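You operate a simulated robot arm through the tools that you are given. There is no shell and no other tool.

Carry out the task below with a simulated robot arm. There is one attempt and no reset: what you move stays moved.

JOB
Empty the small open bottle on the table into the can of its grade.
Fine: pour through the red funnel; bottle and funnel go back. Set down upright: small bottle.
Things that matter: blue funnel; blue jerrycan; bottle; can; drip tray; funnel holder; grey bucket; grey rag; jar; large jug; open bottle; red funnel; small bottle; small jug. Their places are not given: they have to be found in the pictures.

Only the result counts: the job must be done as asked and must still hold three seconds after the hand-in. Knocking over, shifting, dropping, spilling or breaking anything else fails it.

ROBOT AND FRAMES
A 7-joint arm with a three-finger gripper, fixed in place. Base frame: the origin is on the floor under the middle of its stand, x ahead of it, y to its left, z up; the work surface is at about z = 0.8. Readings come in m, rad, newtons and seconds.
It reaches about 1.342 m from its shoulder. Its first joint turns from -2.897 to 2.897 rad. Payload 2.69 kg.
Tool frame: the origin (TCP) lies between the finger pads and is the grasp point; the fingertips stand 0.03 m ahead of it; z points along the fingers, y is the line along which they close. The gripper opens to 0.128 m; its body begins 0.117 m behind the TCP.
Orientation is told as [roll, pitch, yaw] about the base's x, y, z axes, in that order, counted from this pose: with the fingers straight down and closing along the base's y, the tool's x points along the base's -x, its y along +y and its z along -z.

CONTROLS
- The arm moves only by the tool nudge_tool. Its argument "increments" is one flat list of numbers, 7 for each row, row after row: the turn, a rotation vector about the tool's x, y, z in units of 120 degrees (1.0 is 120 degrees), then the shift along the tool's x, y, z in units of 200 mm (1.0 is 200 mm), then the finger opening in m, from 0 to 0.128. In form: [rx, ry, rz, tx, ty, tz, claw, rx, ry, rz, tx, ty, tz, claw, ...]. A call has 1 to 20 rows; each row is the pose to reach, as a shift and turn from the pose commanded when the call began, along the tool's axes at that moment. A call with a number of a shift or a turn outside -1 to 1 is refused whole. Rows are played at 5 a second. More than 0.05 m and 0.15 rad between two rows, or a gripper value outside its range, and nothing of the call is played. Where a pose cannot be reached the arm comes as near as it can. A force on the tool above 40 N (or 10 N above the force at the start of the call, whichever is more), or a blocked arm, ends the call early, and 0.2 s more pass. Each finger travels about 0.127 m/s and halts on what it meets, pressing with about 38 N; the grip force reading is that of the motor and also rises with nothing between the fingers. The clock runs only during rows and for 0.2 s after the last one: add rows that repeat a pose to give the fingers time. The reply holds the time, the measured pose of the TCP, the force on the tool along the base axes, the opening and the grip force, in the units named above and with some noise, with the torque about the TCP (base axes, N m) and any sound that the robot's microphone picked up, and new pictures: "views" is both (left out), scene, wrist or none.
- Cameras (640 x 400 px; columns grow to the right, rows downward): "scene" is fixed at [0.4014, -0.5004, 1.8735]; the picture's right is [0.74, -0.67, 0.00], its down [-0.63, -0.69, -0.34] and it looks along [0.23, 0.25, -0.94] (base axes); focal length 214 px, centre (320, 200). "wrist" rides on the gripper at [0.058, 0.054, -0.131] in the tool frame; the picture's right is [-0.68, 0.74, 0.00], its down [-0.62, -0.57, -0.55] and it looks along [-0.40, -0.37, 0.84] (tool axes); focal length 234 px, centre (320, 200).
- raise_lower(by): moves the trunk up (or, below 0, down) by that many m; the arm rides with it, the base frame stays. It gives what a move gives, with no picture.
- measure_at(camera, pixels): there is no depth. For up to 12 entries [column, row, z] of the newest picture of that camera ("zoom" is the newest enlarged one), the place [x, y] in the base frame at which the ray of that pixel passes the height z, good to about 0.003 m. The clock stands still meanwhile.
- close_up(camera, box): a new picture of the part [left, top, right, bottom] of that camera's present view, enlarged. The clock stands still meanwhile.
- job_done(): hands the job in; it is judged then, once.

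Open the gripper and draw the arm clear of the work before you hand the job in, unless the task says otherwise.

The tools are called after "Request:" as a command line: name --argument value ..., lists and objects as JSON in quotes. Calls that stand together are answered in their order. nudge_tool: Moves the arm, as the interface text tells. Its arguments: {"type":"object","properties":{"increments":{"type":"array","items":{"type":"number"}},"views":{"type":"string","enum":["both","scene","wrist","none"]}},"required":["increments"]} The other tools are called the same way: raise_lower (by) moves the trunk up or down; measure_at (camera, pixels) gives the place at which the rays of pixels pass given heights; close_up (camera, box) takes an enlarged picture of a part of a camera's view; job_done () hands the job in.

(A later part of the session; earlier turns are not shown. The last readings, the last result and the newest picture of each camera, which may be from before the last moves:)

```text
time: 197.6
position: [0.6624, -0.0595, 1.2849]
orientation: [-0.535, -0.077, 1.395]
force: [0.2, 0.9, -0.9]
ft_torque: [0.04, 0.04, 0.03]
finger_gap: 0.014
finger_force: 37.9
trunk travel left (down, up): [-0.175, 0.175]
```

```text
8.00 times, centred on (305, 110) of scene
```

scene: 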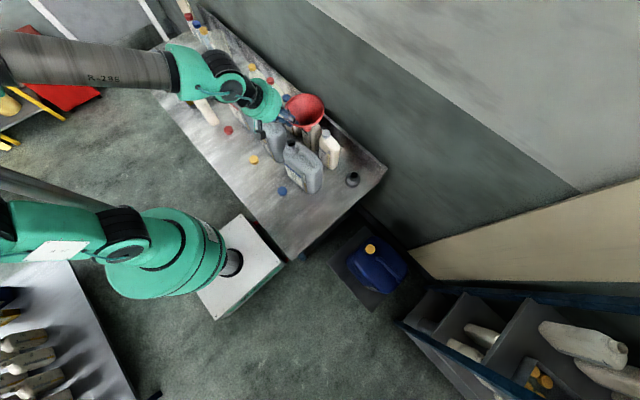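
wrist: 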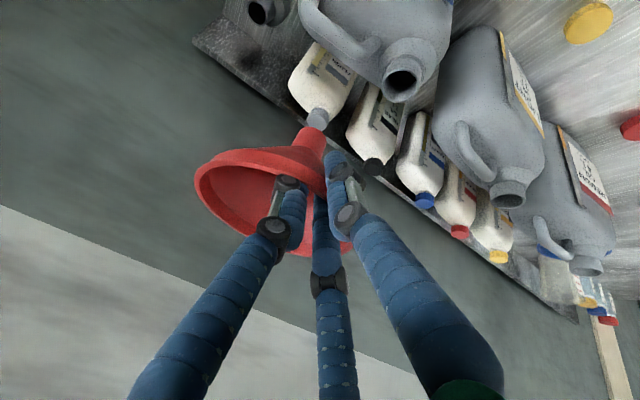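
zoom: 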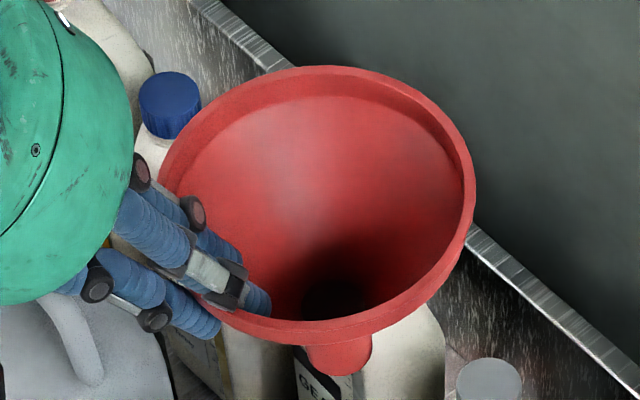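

Remaining sideways lean is about 2.5°; I correct it, and enlarge the holder in the fixed camera to measure its hole.

Request:
nudge_tool --increments '[0, -0.009, 0.0053, 0, 0, 0, 0.0, 0, -0.0179, 0.0106, 0, 0, 0, 0.0]' --views "scene"

Request:
close_up --camera "scene" --box '[330, 155, 380, 205]'

```text
time: 198.2
position: [0.663, -0.0598, 1.2845]
orientation: [-0.537, -0.123, 1.395]
force: [-1.0, 0.2, 0.2]
ft_torque: [0.01, 0.04, 0.01]
finger_gap: 0.0135
finger_force: 37.1
trunk travel left (down, up): [-0.175, 0.175]
```

scene: 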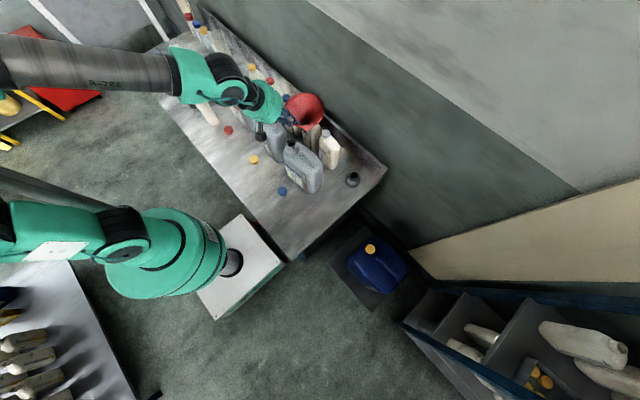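

```text
8.00 times, centred on (355, 180) of scene
```

zoom: 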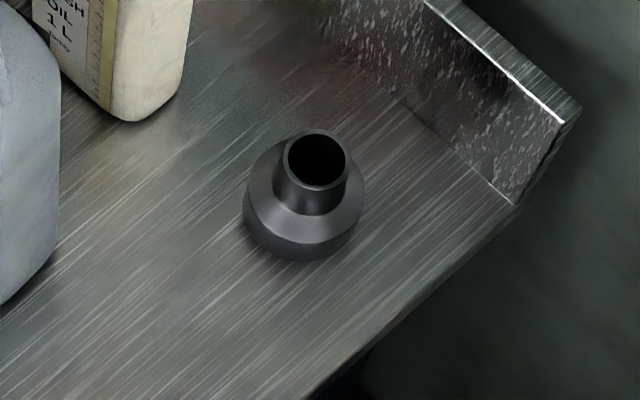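

I measure the holder: hole centre at scene (354.6,175) for candidate heights, and base centre at about (352.9,181) on the table.

Request:
measure_at --camera "zoom" --pixels '[[317, 160, 0.85], [317, 160, 0.86], [317, 160, 0.87], [317, 160, 0.88], [303, 207, 0.8], [305, 204, 0.81], [283, 165, 0.87], [350, 165, 0.87]]'

```text
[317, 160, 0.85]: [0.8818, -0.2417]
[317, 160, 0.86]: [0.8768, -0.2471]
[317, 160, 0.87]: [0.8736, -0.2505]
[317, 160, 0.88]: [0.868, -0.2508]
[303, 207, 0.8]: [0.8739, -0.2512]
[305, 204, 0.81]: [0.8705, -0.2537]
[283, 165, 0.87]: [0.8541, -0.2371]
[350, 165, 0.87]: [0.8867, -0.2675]
```

Holder axis is about (0.869,-0.252), hole top near z=0.875. I carry the funnel at the present height to above the holder.

Request:
nudge_tool --increments '[0, 0, 0, 0.1315, -0.1292, 0.058, 0.0, 0, 0, 0, 0.263, -0.2583, 0.116, 0.0, 0, 0, 0, 0.3945, -0.3875, 0.174, 0.0, 0, 0, 0, 0.526, -0.5167, 0.232, 0.0, 0, 0, 0, 0.6575, -0.6458, 0.29, 0.0, 0, 0, 0, 0.789, -0.775, 0.348, 0.0]' --views "both"

Request:
close_up --camera "scene" --box '[310, 110, 390, 190]'

Request:
close_up --camera "wrist" --box '[180, 60, 400, 270]'

```text
time: 199.6
position: [0.8025, -0.2454, 1.2828]
orientation: [-0.535, -0.121, 1.393]
force: [-0.1, 0.2, -0.6]
ft_torque: [0.01, -0.01, -0.02]
finger_gap: 0.0137
finger_force: 38.0
trunk travel left (down, up): [-0.175, 0.175]
```

scene: 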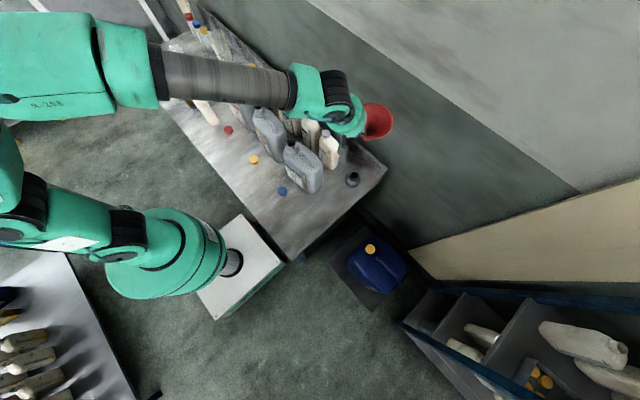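
wrist: 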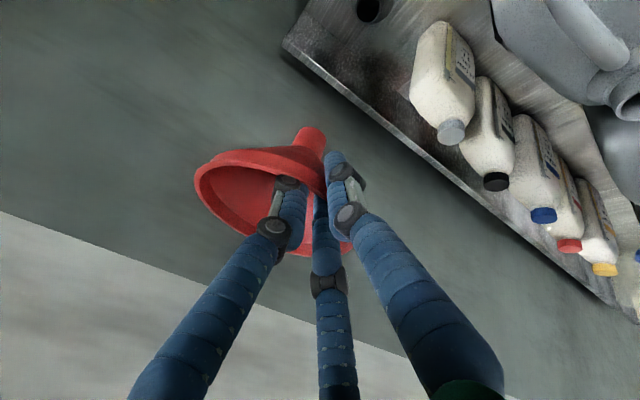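

```text
5.00 times, centred on (350, 150) of scene
```

zoom: 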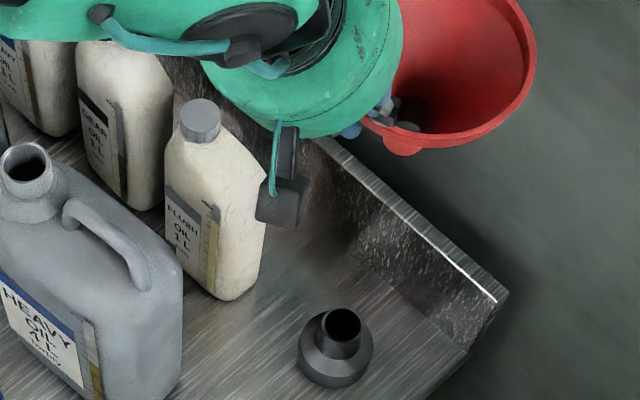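

```text
1.90 times, centred on (290, 165) of wrist
```

zoom: 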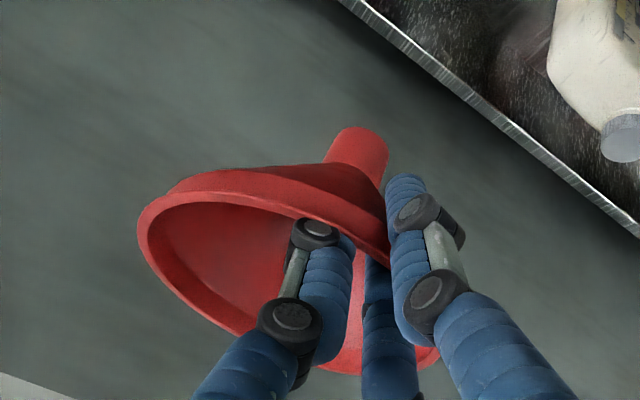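

The HEAVY can hasn't moved. I descend 170 mm straight down so the spout is about 145 mm above the holder hole, then re-check alignment.

Request:
nudge_tool --increments '[0, 0, 0, 0.0209, 0.0863, 0.145, 0.0, 0, 0, 0, 0.0417, 0.1726, 0.2899, 0.0, 0, 0, 0, 0.0626, 0.2589, 0.4349, 0.0, 0, 0, 0, 0.0834, 0.3452, 0.5798, 0.0, 0, 0, 0, 0.1043, 0.4315, 0.7248, 0.0]' --views "both"

Request:
close_up --camera "scene" --box '[320, 120, 390, 190]'

Request:
close_up --camera "wrist" --box '[220, 40, 400, 200]'

```text
time: 200.8
position: [0.8015, -0.2466, 1.1134]
orientation: [-0.536, -0.124, 1.395]
force: [0.8, -0.3, 0.4]
ft_torque: [0.02, 0.04, 0.01]
finger_gap: 0.0133
finger_force: 38.0
trunk travel left (down, up): [-0.175, 0.175]
```

scene: 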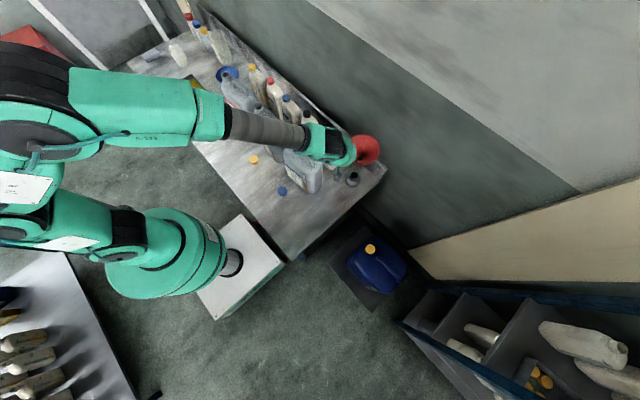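
wrist: 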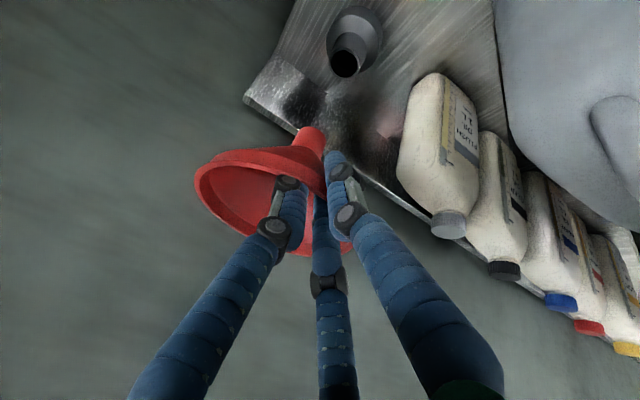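

```text
5.71 times, centred on (355, 155) of scene
```

zoom: 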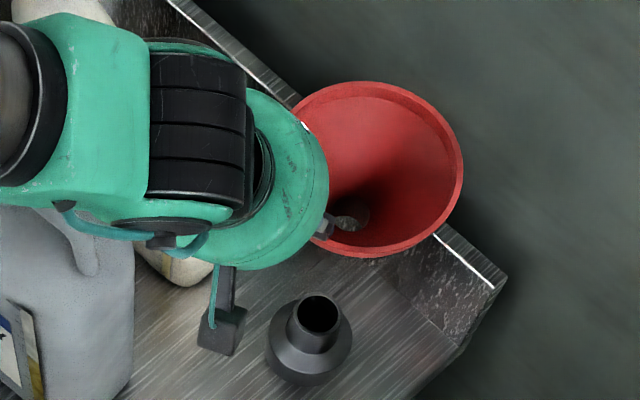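

```text
2.50 times, centred on (310, 120) of wrist
```

zoom: 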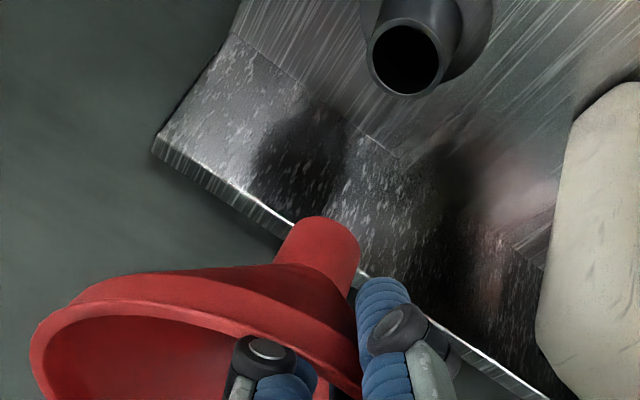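

I measure the holder hole from the wrist camera (pixel about (345.2,63.2)) to confirm the target.

Request:
measure_at --camera "wrist" --pixels '[[345.2, 63.2, 0.87], [345.2, 63.2, 0.875], [345.2, 63.2, 0.88], [309.6, 139.5, 1.02], [309.6, 139.5, 1.025]]'

Request:
measure_at --camera "scene" --pixels '[[354.9, 174.9, 0.87], [354.9, 174.9, 0.875], [354.9, 174.9, 0.88]]'

```text
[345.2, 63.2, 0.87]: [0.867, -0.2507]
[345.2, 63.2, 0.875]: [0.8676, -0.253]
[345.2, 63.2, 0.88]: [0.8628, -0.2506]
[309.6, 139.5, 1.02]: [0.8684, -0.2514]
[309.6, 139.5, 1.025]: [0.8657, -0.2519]
```

```text
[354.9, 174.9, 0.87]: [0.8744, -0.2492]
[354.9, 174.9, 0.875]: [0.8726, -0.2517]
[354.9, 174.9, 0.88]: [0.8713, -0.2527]
```

Tip and hole agree within about 2 mm. I lower 125 mm more, leaving the spout tip about 20 mm above the hole.

Request:
nudge_tool --increments '[0, 0, 0, 0.0153, 0.0635, 0.1066, 0.0, 0, 0, 0, 0.0307, 0.1269, 0.2132, 0.0, 0, 0, 0, 0.046, 0.1904, 0.3197, 0.0, 0, 0, 0, 0.0614, 0.2538, 0.4263, 0.0, 0, 0, 0, 0.0767, 0.3173, 0.5329, 0.0]' --views "both"

Request:
close_up --camera "scene" --box '[330, 140, 380, 190]'

Request:
close_up --camera "wrist" --box '[250, 60, 370, 170]'

```text
time: 202.0
position: [0.8012, -0.2458, 0.9896]
orientation: [-0.536, -0.122, 1.396]
force: [0.4, 0.6, 0.4]
ft_torque: [0.03, 0.05, -0.03]
finger_gap: 0.0137
finger_force: 37.9
trunk travel left (down, up): [-0.175, 0.175]
```

scene: 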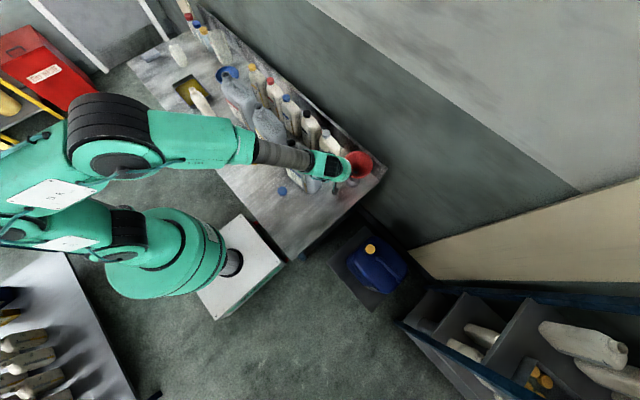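
wrist: 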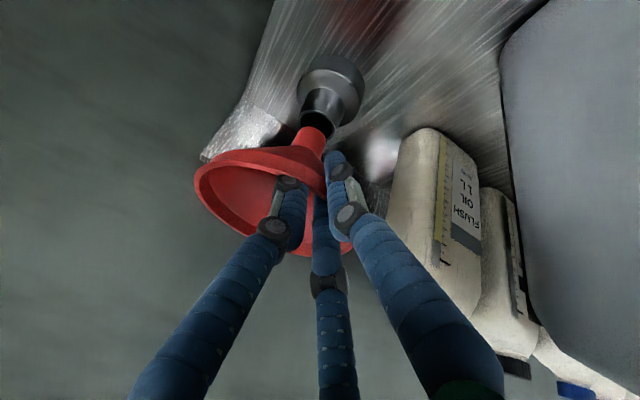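

```text
8.00 times, centred on (355, 165) of scene
```

zoom: 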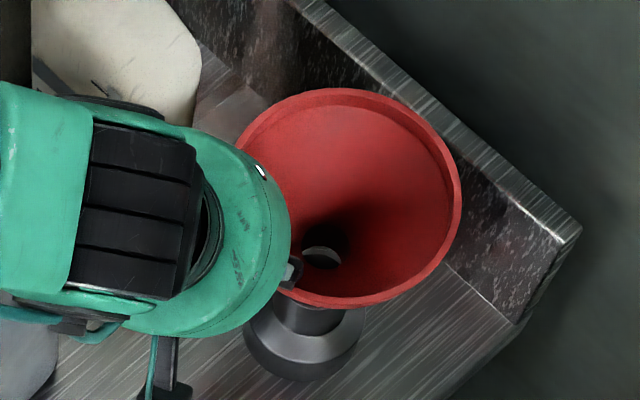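

```text
3.64 times, centred on (310, 115) of wrist
```

zoom: 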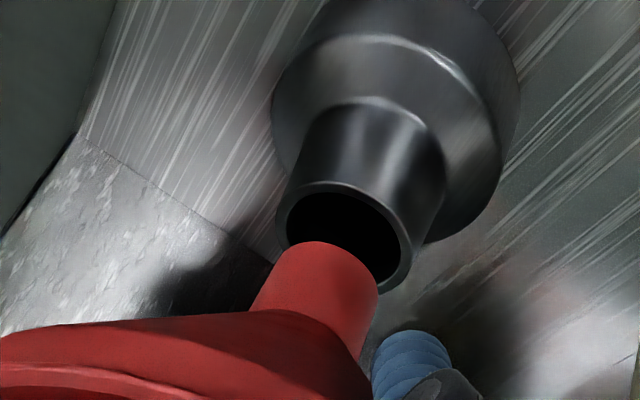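

The spout is close above the hole; clearance is only about 2 mm radially. I lower 14 mm more so parallax becomes small, and look closely.

Request:
nudge_tool --increments '[0, 0, 0, 0.0043, 0.0178, 0.0298, 0.0, 0, 0, 0, 0.0086, 0.0355, 0.0597, 0.0, 0, 0, 0, 0.0086, 0.0355, 0.0597, 0.0]' --views "both"

Request:
close_up --camera "wrist" --box '[270, 90, 350, 160]'

Request:
close_up --camera "scene" --box '[335, 150, 375, 190]'

```text
time: 202.8
position: [0.8002, -0.2461, 0.9755]
orientation: [-0.534, -0.121, 1.395]
force: [-1.0, -0.3, -0.6]
ft_torque: [0.01, 0.02, 0.02]
finger_gap: 0.0135
finger_force: 38.1
trunk travel left (down, up): [-0.175, 0.175]
```

scene: 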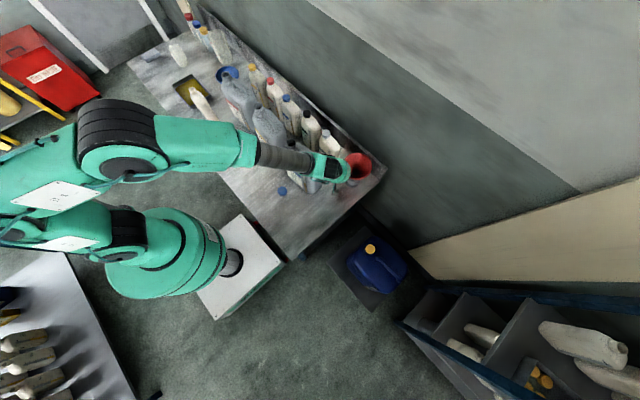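
wrist: 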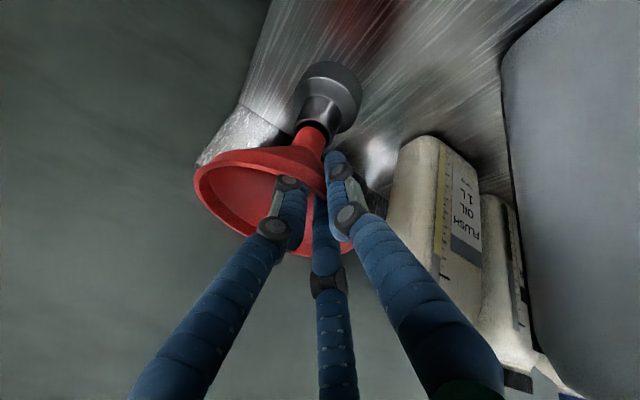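

```text
5.71 times, centred on (310, 125) of wrist
```

zoom: 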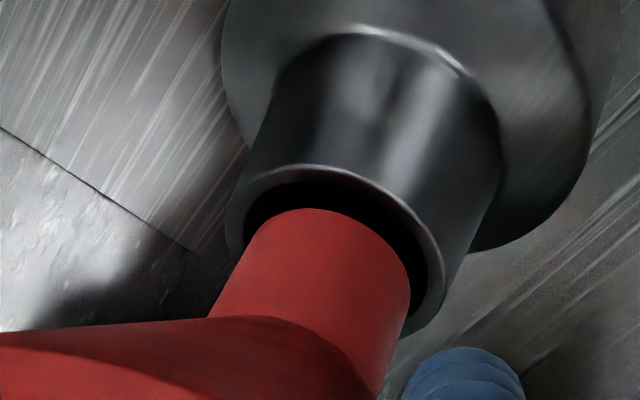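

```text
10.00 times, centred on (355, 170) of scene
```

zoom: 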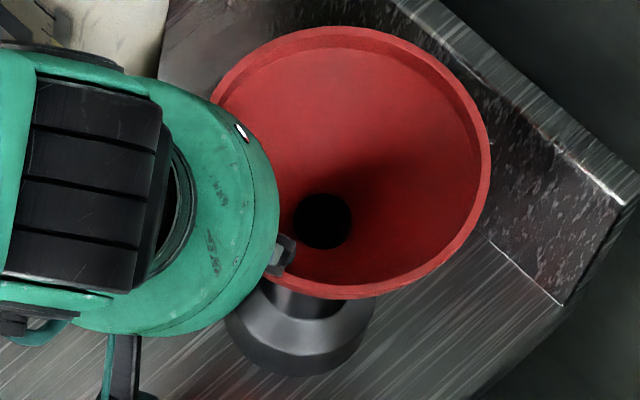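

The spout end is concentric with the hole to within about 1.5 mm. I lower 12 mm in 3 mm steps and check the reaction.

Request:
nudge_tool --increments '[0, 0, 0, 0.0018, 0.0076, 0.0128, 0.0, 0, 0, 0, 0.0037, 0.0152, 0.0256, 0.0, 0, 0, 0, 0.0055, 0.0228, 0.0384, 0.0, 0, 0, 0, 0.0074, 0.0305, 0.0512, 0.0]' --views "wrist"

Request:
close_up --camera "wrist" --box '[270, 90, 350, 160]'

```text
time: 203.8
position: [0.8019, -0.2454, 0.9625]
orientation: [-0.535, -0.124, 1.394]
force: [0.6, 0.6, -0.3]
ft_torque: [0.04, 0.03, -0.02]
finger_gap: 0.0135
finger_force: 37.9
trunk travel left (down, up): [-0.175, 0.175]
```

wrist: 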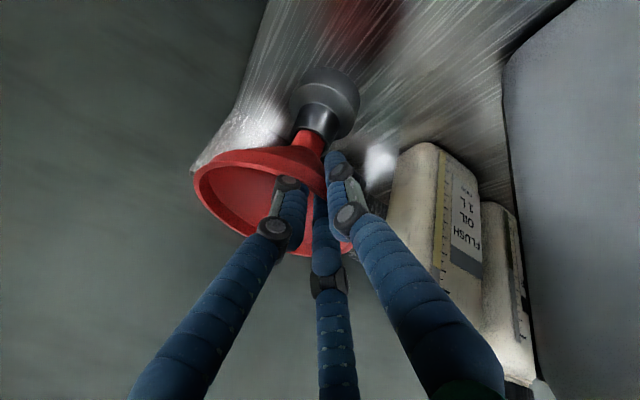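

```text
5.71 times, centred on (310, 125) of wrist
```

zoom: 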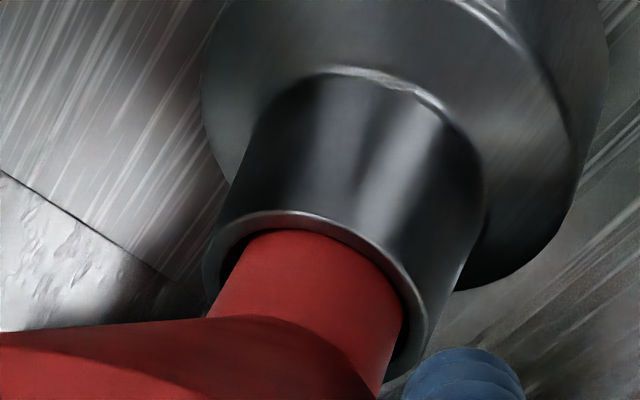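

The tip has entered the hole without force. I continue lowering 12 mm.

Request:
nudge_tool --increments '[0, 0, 0, 0.0018, 0.0076, 0.0128, 0.0, 0, 0, 0, 0.0037, 0.0152, 0.0256, 0.0, 0, 0, 0, 0.0055, 0.0228, 0.0384, 0.0, 0, 0, 0, 0.0074, 0.0305, 0.0512, 0.0]' --views "wrist"

Request:
close_up --camera "wrist" --box '[270, 90, 350, 160]'

```text
time: 204.8
position: [0.801, -0.2455, 0.9515]
orientation: [-0.535, -0.123, 1.395]
force: [4.3, 2.0, 1.2]
ft_torque: [0.15, -0.32, 0.12]
finger_gap: 0.0131
finger_force: 38.2
trunk travel left (down, up): [-0.175, 0.175]
```

wrist: 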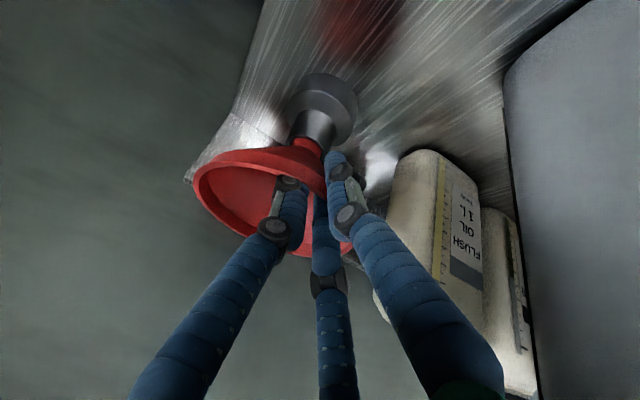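

```text
5.71 times, centred on (310, 125) of wrist
```

zoom: 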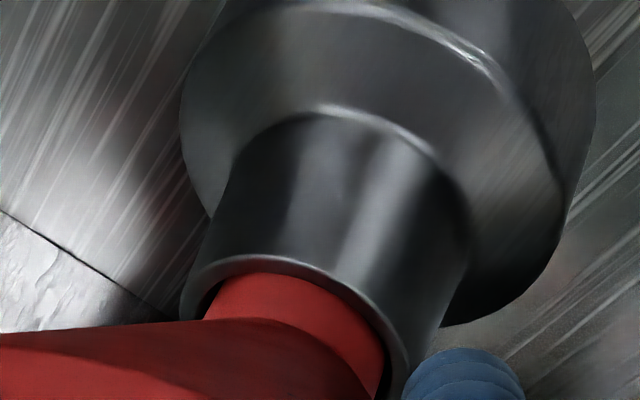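

A side reaction of about 4.7 N (toward +x) appears. I shift 1.2 mm along it to relieve before going deeper.

Request:
nudge_tool --increments '[0, 0, 0, -0.004, -0.0044, 0.0032, 0.0, 0, 0, 0, -0.004, -0.0044, 0.0032, 0.0]' --views "none"

```text
time: 205.4
position: [0.8007, -0.2439, 0.9513]
orientation: [-0.534, -0.123, 1.394]
force: [0.4, 0.0, -0.1]
ft_torque: [0.0, 0.01, 0.01]
finger_gap: 0.0134
finger_force: 38.1
trunk travel left (down, up): [-0.175, 0.175]
```

Relieved to zero. I lower another 6 mm.

Request:
nudge_tool --increments '[0, 0, 0, 0.0012, 0.0051, 0.0085, 0.0, 0, 0, 0, 0.0025, 0.0102, 0.0171, 0.0, 0, 0, 0, 0.0037, 0.0152, 0.0256, 0.0, 0, 0, 0, 0.0037, 0.0152, 0.0256, 0.0]' --views "none"

```text
time: 206.4
position: [0.802, -0.2457, 0.9447]
orientation: [-0.533, -0.122, 1.394]
force: [0.8, 0.1, -1.0]
ft_torque: [0.05, -0.03, 0.06]
finger_gap: 0.0132
finger_force: 37.7
trunk travel left (down, up): [-0.175, 0.175]
```

No reaction. Another 5 mm down.

Request:
nudge_tool --increments '[0, 0, 0, 0.001, 0.0042, 0.0071, 0.0, 0, 0, 0, 0.002, 0.0085, 0.0142, 0.0, 0, 0, 0, 0.0031, 0.0127, 0.0213, 0.0, 0, 0, 0, 0.0031, 0.0127, 0.0213, 0.0]' --views "wrist"

Request:
close_up --camera "wrist" --box '[250, 80, 350, 170]'

```text
time: 207.4
position: [0.8028, -0.2446, 0.9394]
orientation: [-0.536, -0.122, 1.394]
force: [2.0, 1.6, 2.0]
ft_torque: [0.09, -0.25, 0.11]
finger_gap: 0.0133
finger_force: 38.4
trunk travel left (down, up): [-0.175, 0.175]
```

wrist: 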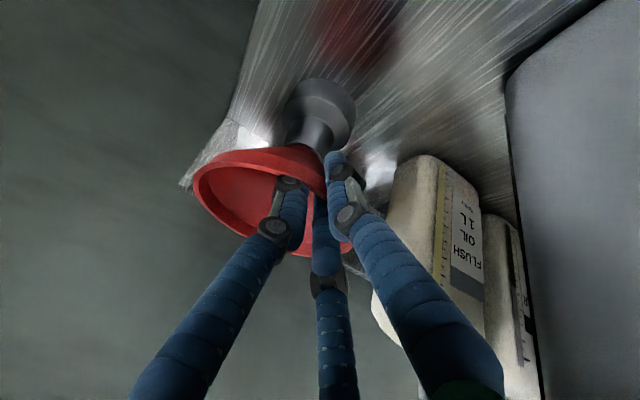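

```text
4.44 times, centred on (300, 125) of wrist
```

zoom: 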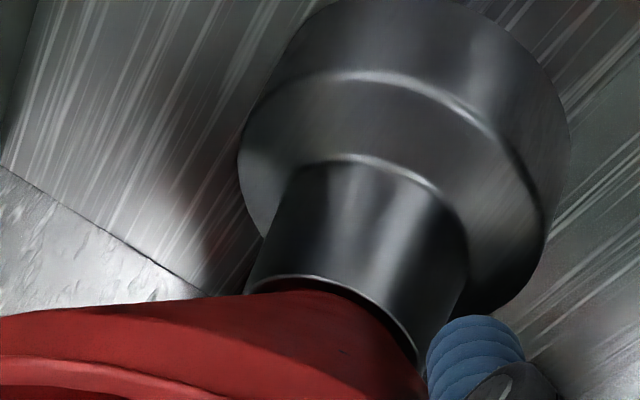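

The cone is about to sit on the holder ring. I lower 2 mm more and read the force.

Request:
nudge_tool --increments '[0, 0, 0, 0.0006, 0.0025, 0.0043, 0.0, 0, 0, 0, 0.0012, 0.0051, 0.0085, 0.0, 0, 0, 0, 0.0012, 0.0051, 0.0085, 0.0]' --views "none"

```text
time: 208.2
position: [0.8022, -0.2458, 0.9402]
orientation: [-0.537, -0.119, 1.396]
force: [-2.6, 3.2, 13.9]
ft_torque: [0.1, -0.56, 0.17]
finger_gap: 0.0131
finger_force: 38.2
trunk travel left (down, up): [-0.175, 0.175]
```

Seated (14 N upward). I back off 1 mm to unload.

Request:
nudge_tool --increments '[0, 0, 0, -0.0006, -0.0025, -0.0043, 0.0, 0, 0, 0, -0.0006, -0.0025, -0.0043, 0.0]' --views "none"

```text
time: 208.8
position: [0.8023, -0.246, 0.94]
orientation: [-0.537, -0.121, 1.393]
force: [2.3, 2.1, 11.9]
ft_torque: [0.09, -0.75, 0.2]
finger_gap: 0.0132
finger_force: 37.4
trunk travel left (down, up): [-0.175, 0.175]
```

Still about 12 N; another 1.2 mm up.

Request:
nudge_tool --increments '[0, 0, 0, -0.0007, -0.003, -0.0051, 0.0, 0, 0, 0, -0.0007, -0.003, -0.0051, 0.0]' --views "both"

Request:
close_up --camera "scene" --box '[330, 140, 390, 200]'

Request:
close_up --camera "wrist" --box '[180, 70, 380, 270]'

```text
time: 209.4
position: [0.8021, -0.2465, 0.9404]
orientation: [-0.535, -0.121, 1.394]
force: [6.8, 0.0, 6.2]
ft_torque: [-0.03, -0.66, 0.09]
finger_gap: 0.013
finger_force: 37.9
trunk travel left (down, up): [-0.175, 0.175]
```

scene: 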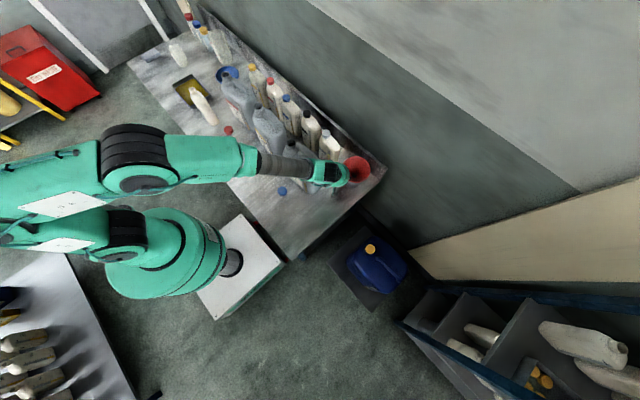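
wrist: 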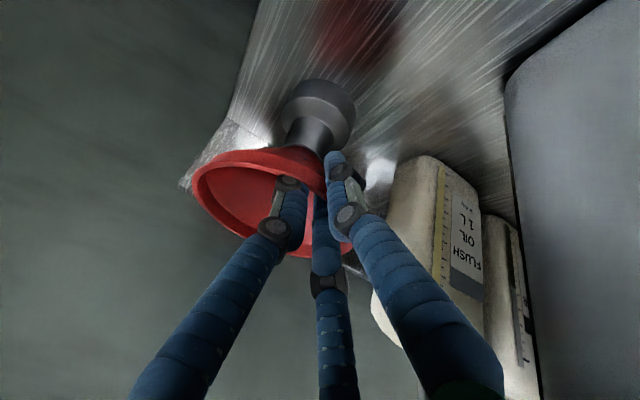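

```text
6.67 times, centred on (360, 170) of scene
```

zoom: 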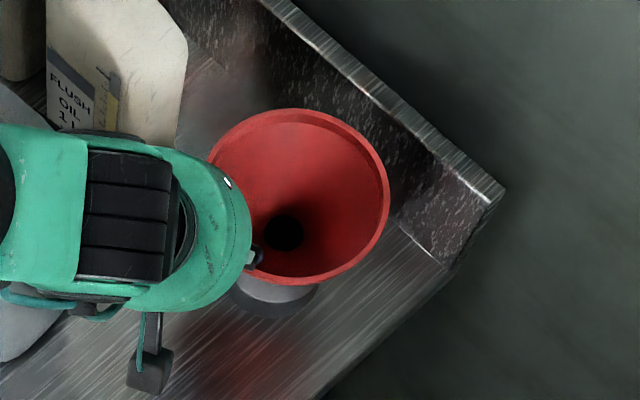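

```text
2.00 times, centred on (280, 170) of wrist
```

zoom: 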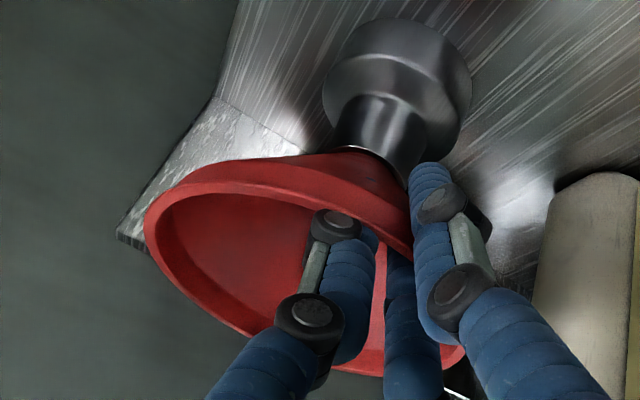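

Now 6.8 N sideways (+x) and 6 N up remain; I shift 1.2 mm toward +x and 0.8 mm up.

Request:
nudge_tool --increments '[0, 0, 0, -0.0015, -0.007, 0, 0.0, 0, 0, 0, -0.0015, -0.007, 0, 0.0]' --views "none"

```text
time: 210.0
position: [0.8022, -0.2462, 0.9389]
orientation: [-0.535, -0.122, 1.395]
force: [-2.2, -0.7, 4.6]
ft_torque: [-0.12, -0.12, -0.05]
finger_gap: 0.0129
finger_force: 38.3
trunk travel left (down, up): [-0.175, 0.175]
```

Loads are small now. I open the fingers slowly to 0.042 m to release the funnel into its holder.

Request:
nudge_tool --increments '[0, 0, 0, 0, 0, 0, 0.016, 0, 0, 0, 0, 0, 0, 0.02, 0, 0, 0, 0, 0, 0, 0.026, 0, 0, 0, 0, 0, 0, 0.032, 0, 0, 0, 0, 0, 0, 0.038, 0, 0, 0, 0, 0, 0, 0.042, 0, 0, 0, 0, 0, 0, 0.042]' --views "both"

Request:
close_up --camera "wrist" --box '[180, 70, 380, 270]'

Request:
close_up --camera "scene" --box '[330, 140, 390, 200]'

```text
time: 211.6
position: [0.8033, -0.2457, 0.9401]
orientation: [-0.534, -0.122, 1.395]
force: [-0.3, 0.1, 0.1]
ft_torque: [-0.01, 0.03, 0.01]
finger_gap: 0.0419
finger_force: 0.0
trunk travel left (down, up): [-0.175, 0.175]
```

scene: 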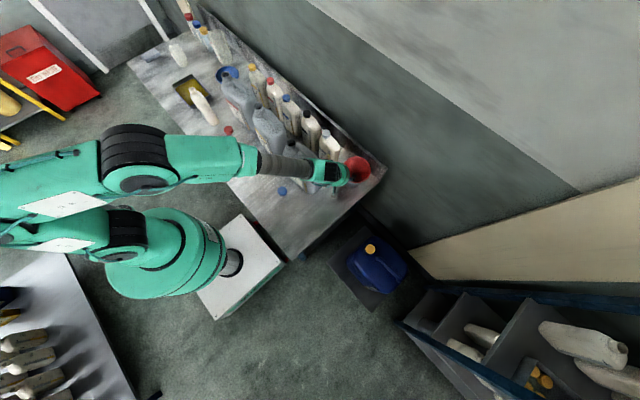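
wrist: 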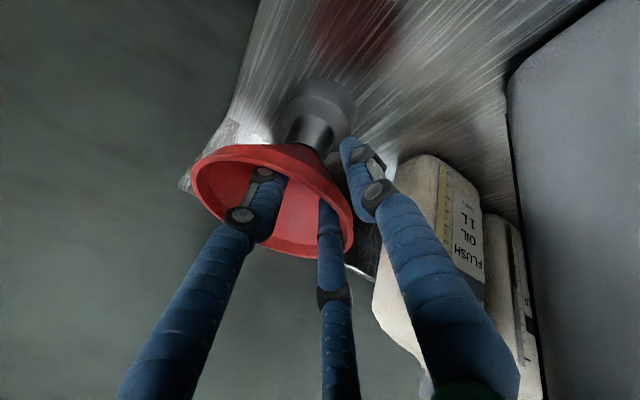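

```text
2.00 times, centred on (280, 170) of wrist
```

zoom: 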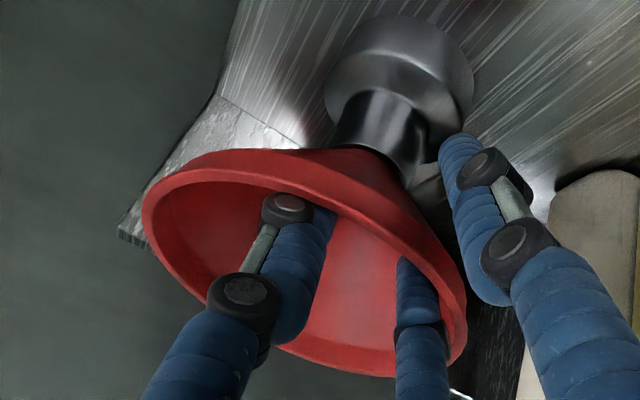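

```text
6.67 times, centred on (360, 170) of scene
```

zoom: 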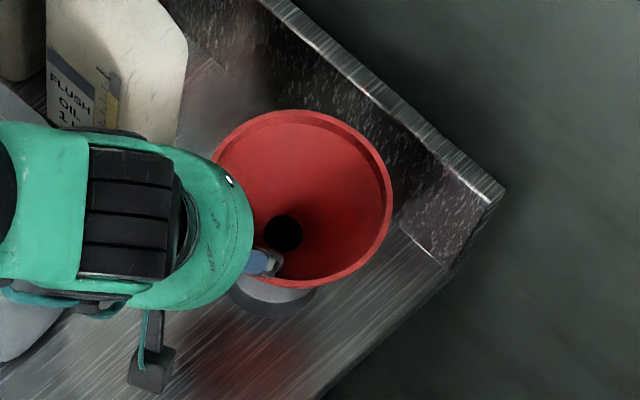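

The funnel rests in its holder and the fingers are clear. I withdraw along the finger axis.

Request:
nudge_tool --increments '[0, 0, 0, 0, 0, -0.05, 0.042, 0, 0, 0, 0, 0, -0.1, 0.042, 0, 0, 0, 0, 0, -0.175, 0.042, 0, 0, 0, 0, 0, -0.25, 0.042, 0, 0, 0, 0, 0, -0.4, 0.042, 0, 0, 0, 0, 0, -0.55, 0.042, 0, 0, 0, 0, 0, -0.7, 0.042, 0, 0, 0, 0, 0, -0.85, 0.05]' --views "both"

Request:
close_up --camera "wrist" --box '[220, 40, 400, 200]'

Request:
close_up --camera "scene" --box '[325, 140, 385, 200]'

```text
time: 213.4
position: [0.715, -0.2488, 1.086]
orientation: [-0.535, -0.122, 1.395]
force: [0.5, -0.2, 0.2]
ft_torque: [0.05, 0.01, 0.0]
finger_gap: 0.0503
finger_force: 0.1
trunk travel left (down, up): [-0.175, 0.175]
```

scene: 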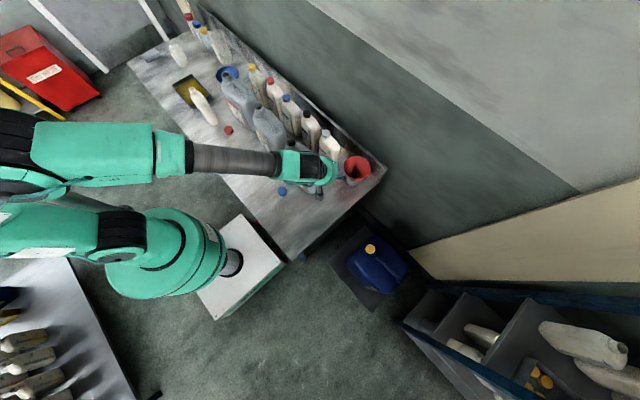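
wrist: 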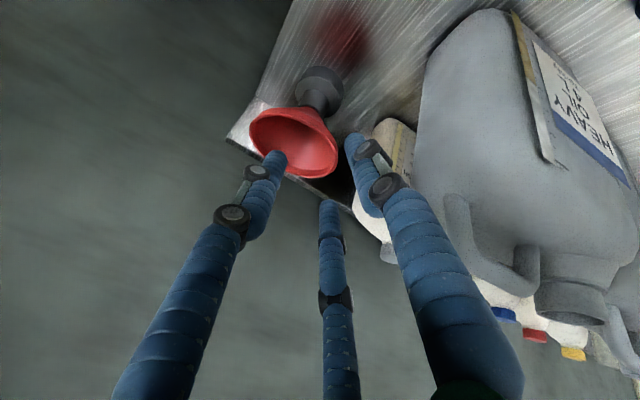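

```text
2.50 times, centred on (310, 120) of wrist
```

zoom: 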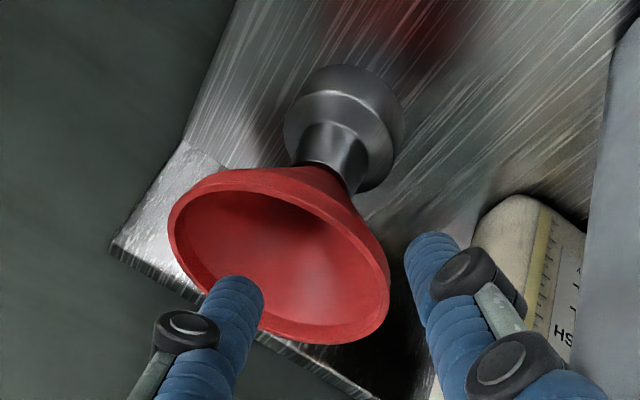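

```text
6.67 times, centred on (355, 170) of scene
```

zoom: 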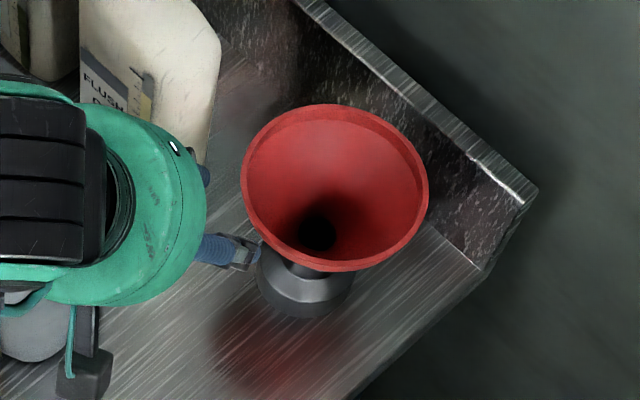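

The funnel sits in the holder and the holder is unmoved (same pixels as at the start). I look closer for residual tilt.

Request:
close_up --camera "scene" --box '[335, 150, 375, 190]'

Request:
close_up --camera "wrist" --box '[240, 60, 350, 190]'

```text
10.00 times, centred on (355, 170) of scene
```

zoom: 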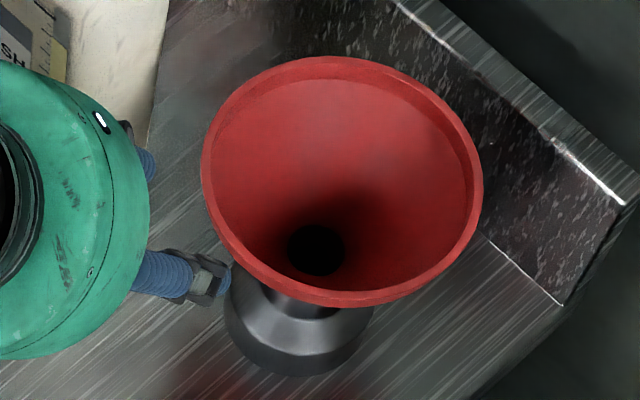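

```text
3.08 times, centred on (295, 125) of wrist
```

zoom: 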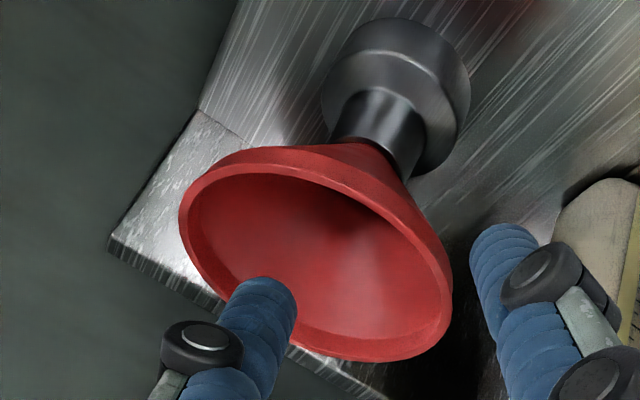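

The throat and holder appear at the same pixels as at the start, with at most 1–2° tilt. I raise the arm clear and open the gripper.

Request:
nudge_tool --increments '[0, 0, 0, -0.0205, -0.0846, -0.1421, 0.06, 0, 0, 0, -0.0409, -0.1692, -0.2842, 0.08, 0, 0, 0, -0.0614, -0.2538, -0.4264, 0.1, 0, 0, 0, -0.0818, -0.3384, -0.5685, 0.128, 0, 0, 0, -0.1023, -0.423, -0.7106, 0.128, 0, 0, 0, -0.1227, -0.5076, -0.8527, 0.128]' --views "none"

Request:
nudge_tool --increments '[0, 0, 0, 0.0289, 0.1392, -0.087, 0.128, 0, 0, 0, 0.0579, 0.2783, -0.174, 0.128, 0, 0, 0, 0.0868, 0.4175, -0.261, 0.128, 0, 0, 0, 0.1157, 0.5567, -0.3481, 0.128, 0, 0, 0, 0.1447, 0.6958, -0.4351, 0.128, 0, 0, 0, 0.1736, 0.835, -0.5221, 0.128]' --views "both"

```text
time: 214.8
position: [0.7153, -0.2474, 1.2866]
orientation: [-0.535, -0.123, 1.395]
force: [-0.1, 0.3, 0.0]
ft_torque: [0.02, 0.0, 0.02]
finger_gap: 0.1279
finger_force: 0.0
trunk travel left (down, up): [-0.175, 0.175]
```

```text
time: 216.2
position: [0.5162, -0.2463, 1.2859]
orientation: [-0.536, -0.123, 1.394]
force: [0.2, 0.5, -0.3]
ft_torque: [0.0, 0.03, -0.02]
finger_gap: 0.1279
finger_force: 0.0
trunk travel left (down, up): [-0.175, 0.175]
```

scene: 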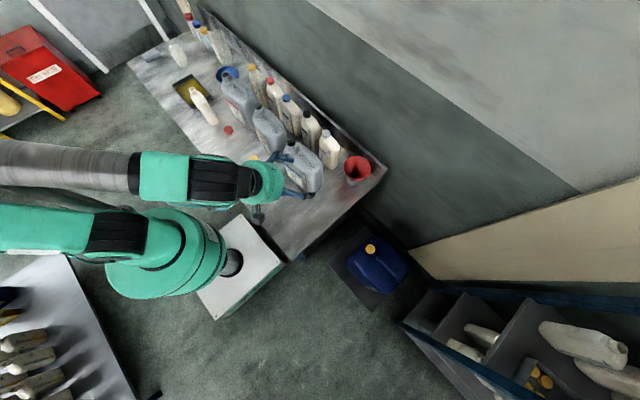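
wrist: 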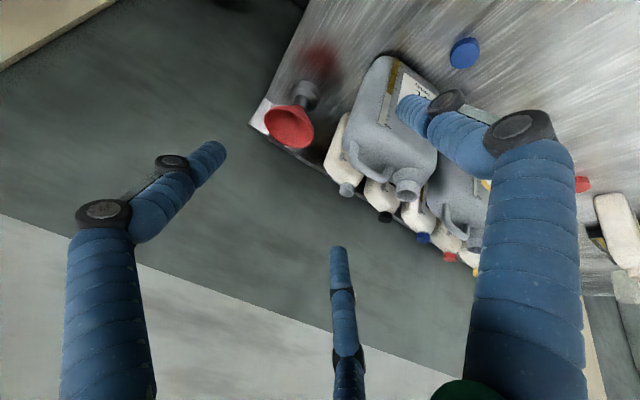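

I raise the hand further so the fixed camera sees the whole table, then inspect everything.

Request:
nudge_tool --increments '[0, 0, 0, -0.0007, -0.0082, -0.2145, 0.128, 0, 0, 0, -0.0015, -0.0165, -0.429, 0.128, 0, 0, 0, -0.0022, -0.0247, -0.6435, 0.128, 0, 0, 0, -0.003, -0.033, -0.858, 0.128]' --views "both"

Request:
close_up --camera "scene" --box '[230, 80, 390, 220]'

Request:
close_up --camera "scene" --box '[150, 20, 310, 120]'

Request:
close_up --camera "scene" --box '[325, 140, 385, 200]'

```text
time: 217.2
position: [0.4309, -0.2511, 1.4356]
orientation: [-0.535, -0.123, 1.395]
force: [0.4, 0.8, 0.2]
ft_torque: [0.0, 0.02, -0.02]
finger_gap: 0.1279
finger_force: 0.1
trunk travel left (down, up): [-0.175, 0.175]
```

scene: 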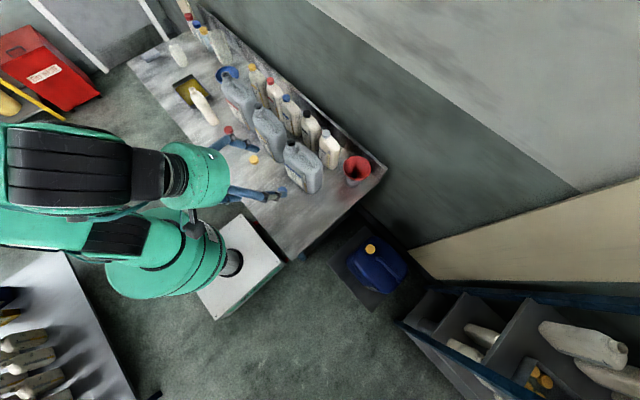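
wrist: 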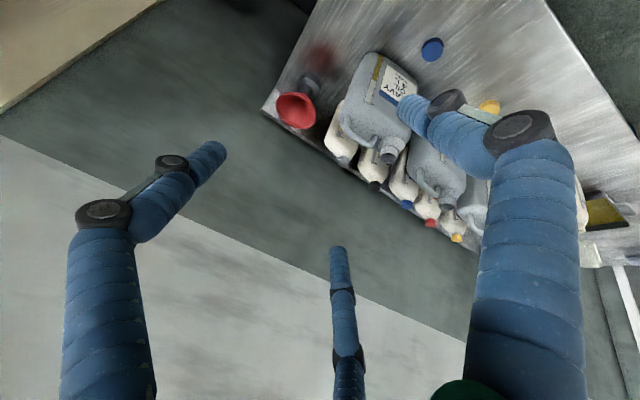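

```text
2.86 times, centred on (310, 150) of scene
```

zoom: 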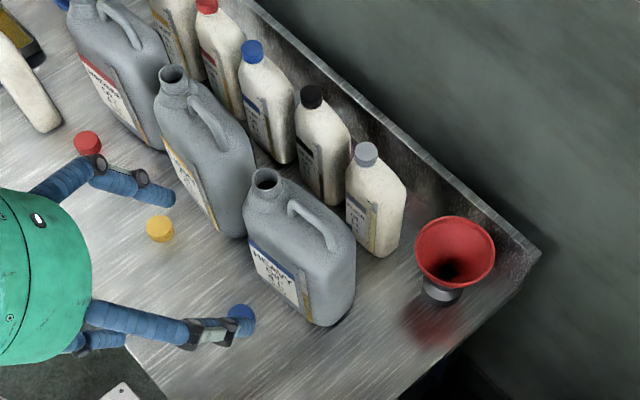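

```text
4.00 times, centred on (230, 70) of scene
```

zoom: 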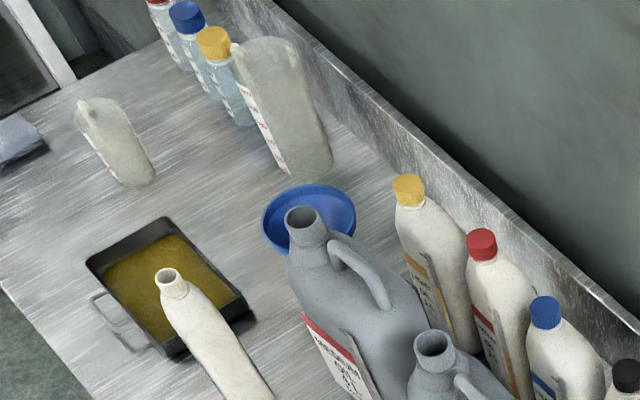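

```text
6.67 times, centred on (355, 170) of scene
```

zoom: 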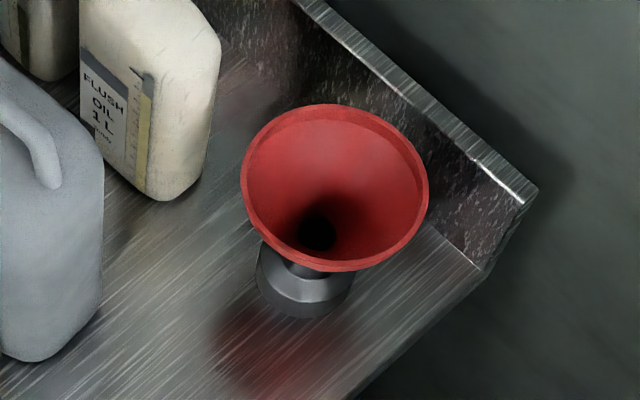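

I repeat the exact enlargement taken at the start for the HEAVY can to compare its position.

Request:
close_up --camera "scene" --box '[275, 130, 335, 200]'

Request:
close_up --camera "scene" --box '[180, 80, 228, 130]'

```text
5.71 times, centred on (305, 165) of scene
```

zoom: 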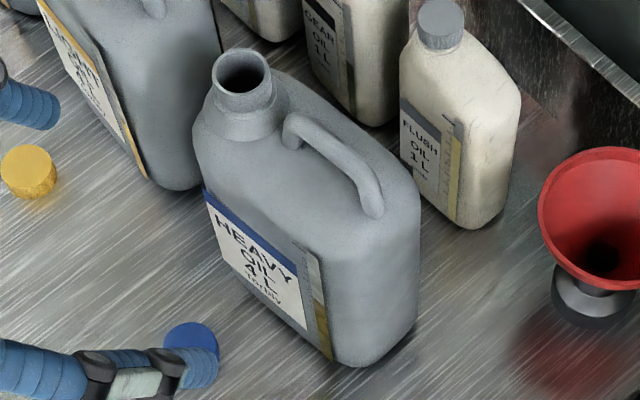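

```text
8.00 times, centred on (204, 105) of scene
```

zoom: 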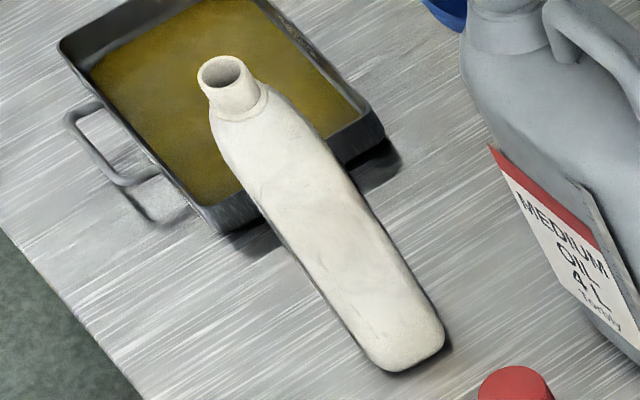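

The can's base corner is at the same pixels and its level window now shows more oil; the bottle is exactly back. To confirm that the bottle is empty, I move toward +y (high, clear) to look at its label-side level window.

Request:
nudge_tool --increments '[0, 0, 0, -0.1954, 0.0424, 0.0029, 0.128, 0, 0, 0, -0.3908, 0.0848, 0.0057, 0.128, 0, 0, 0, -0.5863, 0.1273, 0.0086, 0.128, 0, 0, 0, -0.7817, 0.1697, 0.0114, 0.128, 0, 0, 0, -0.9771, 0.2121, 0.0143, 0.128]' --views "none"

Request:
nudge_tool --increments '[0, 0, 0, -0.1954, 0.0424, 0.0029, 0.128, 0, 0, 0, -0.3908, 0.0848, 0.0057, 0.128, 0, 0, 0, -0.5863, 0.1273, 0.0086, 0.128, 0, 0, 0, -0.7817, 0.1697, 0.0114, 0.128, 0, 0, 0, -0.9771, 0.2121, 0.0143, 0.128]' --views "both"

```text
time: 218.4
position: [0.4316, -0.049, 1.4344]
orientation: [-0.535, -0.121, 1.394]
force: [-0.5, 0.2, 0.1]
ft_torque: [-0.04, -0.03, -0.01]
finger_gap: 0.128
finger_force: 0.0
trunk travel left (down, up): [-0.175, 0.175]
```

```text
time: 219.6
position: [0.4312, 0.1513, 1.4365]
orientation: [-0.537, -0.122, 1.394]
force: [-1.2, 0.1, -0.6]
ft_torque: [-0.03, 0.0, -0.03]
finger_gap: 0.1279
finger_force: 0.1
trunk travel left (down, up): [-0.175, 0.175]
```

scene: 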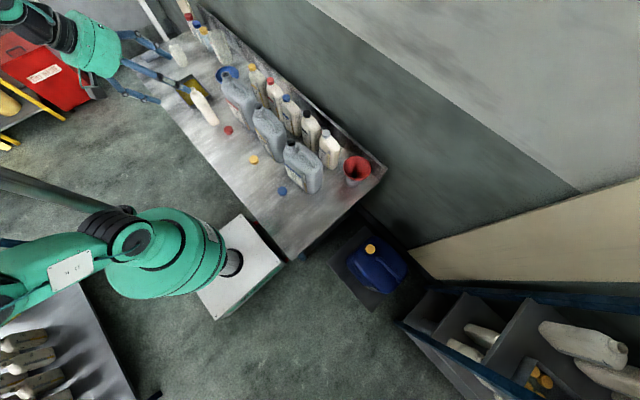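
wrist: 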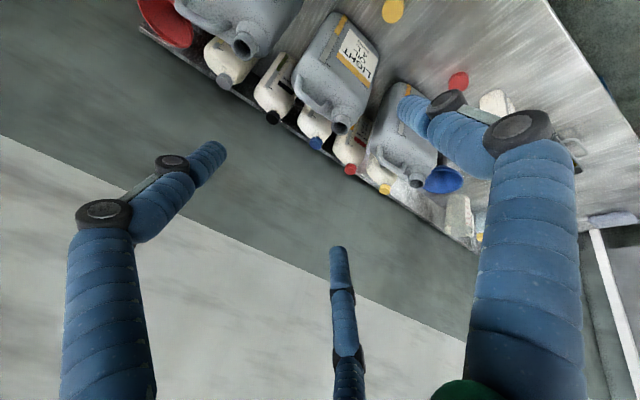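

The bottle is half hidden behind the thumb at (497,100). I move 0.15 m more toward +y for a clear look.

Request:
nudge_tool --increments '[0, 0, 0, -0.1832, 0.0398, 0.0027, 0.128, 0, 0, 0, -0.3664, 0.0795, 0.0054, 0.128, 0, 0, 0, -0.5496, 0.1193, 0.008, 0.128, 0, 0, 0, -0.7328, 0.1591, 0.0107, 0.128]' --views "wrist"

Request:
close_up --camera "wrist" --box '[400, 0, 560, 100]'

```text
time: 220.6
position: [0.4301, 0.2997, 1.4373]
orientation: [-0.536, -0.122, 1.395]
force: [-0.2, -0.1, -0.3]
ft_torque: [0.03, -0.05, 0.0]
finger_gap: 0.1278
finger_force: 0.0
trunk travel left (down, up): [-0.175, 0.175]
```

wrist: 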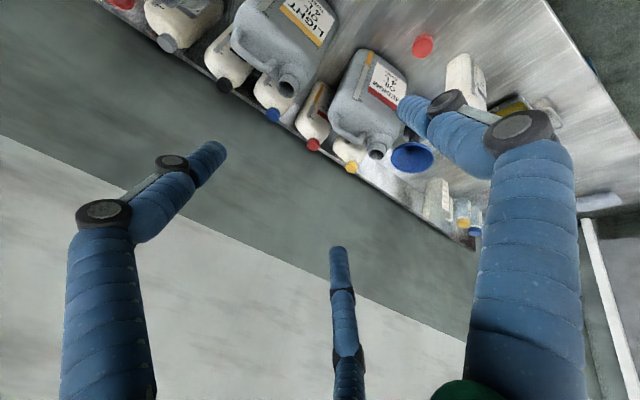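

```text
4.00 times, centred on (480, 50) of wrist
```

zoom: 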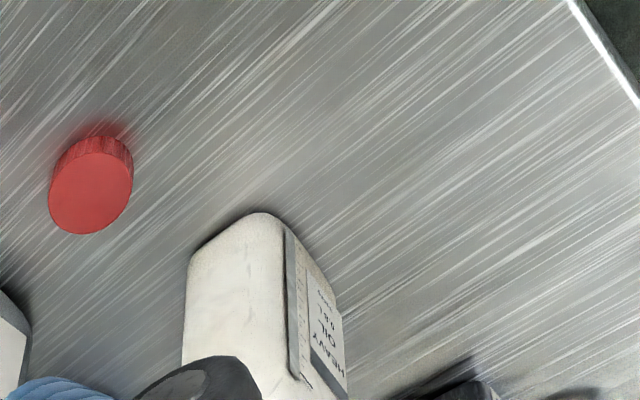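

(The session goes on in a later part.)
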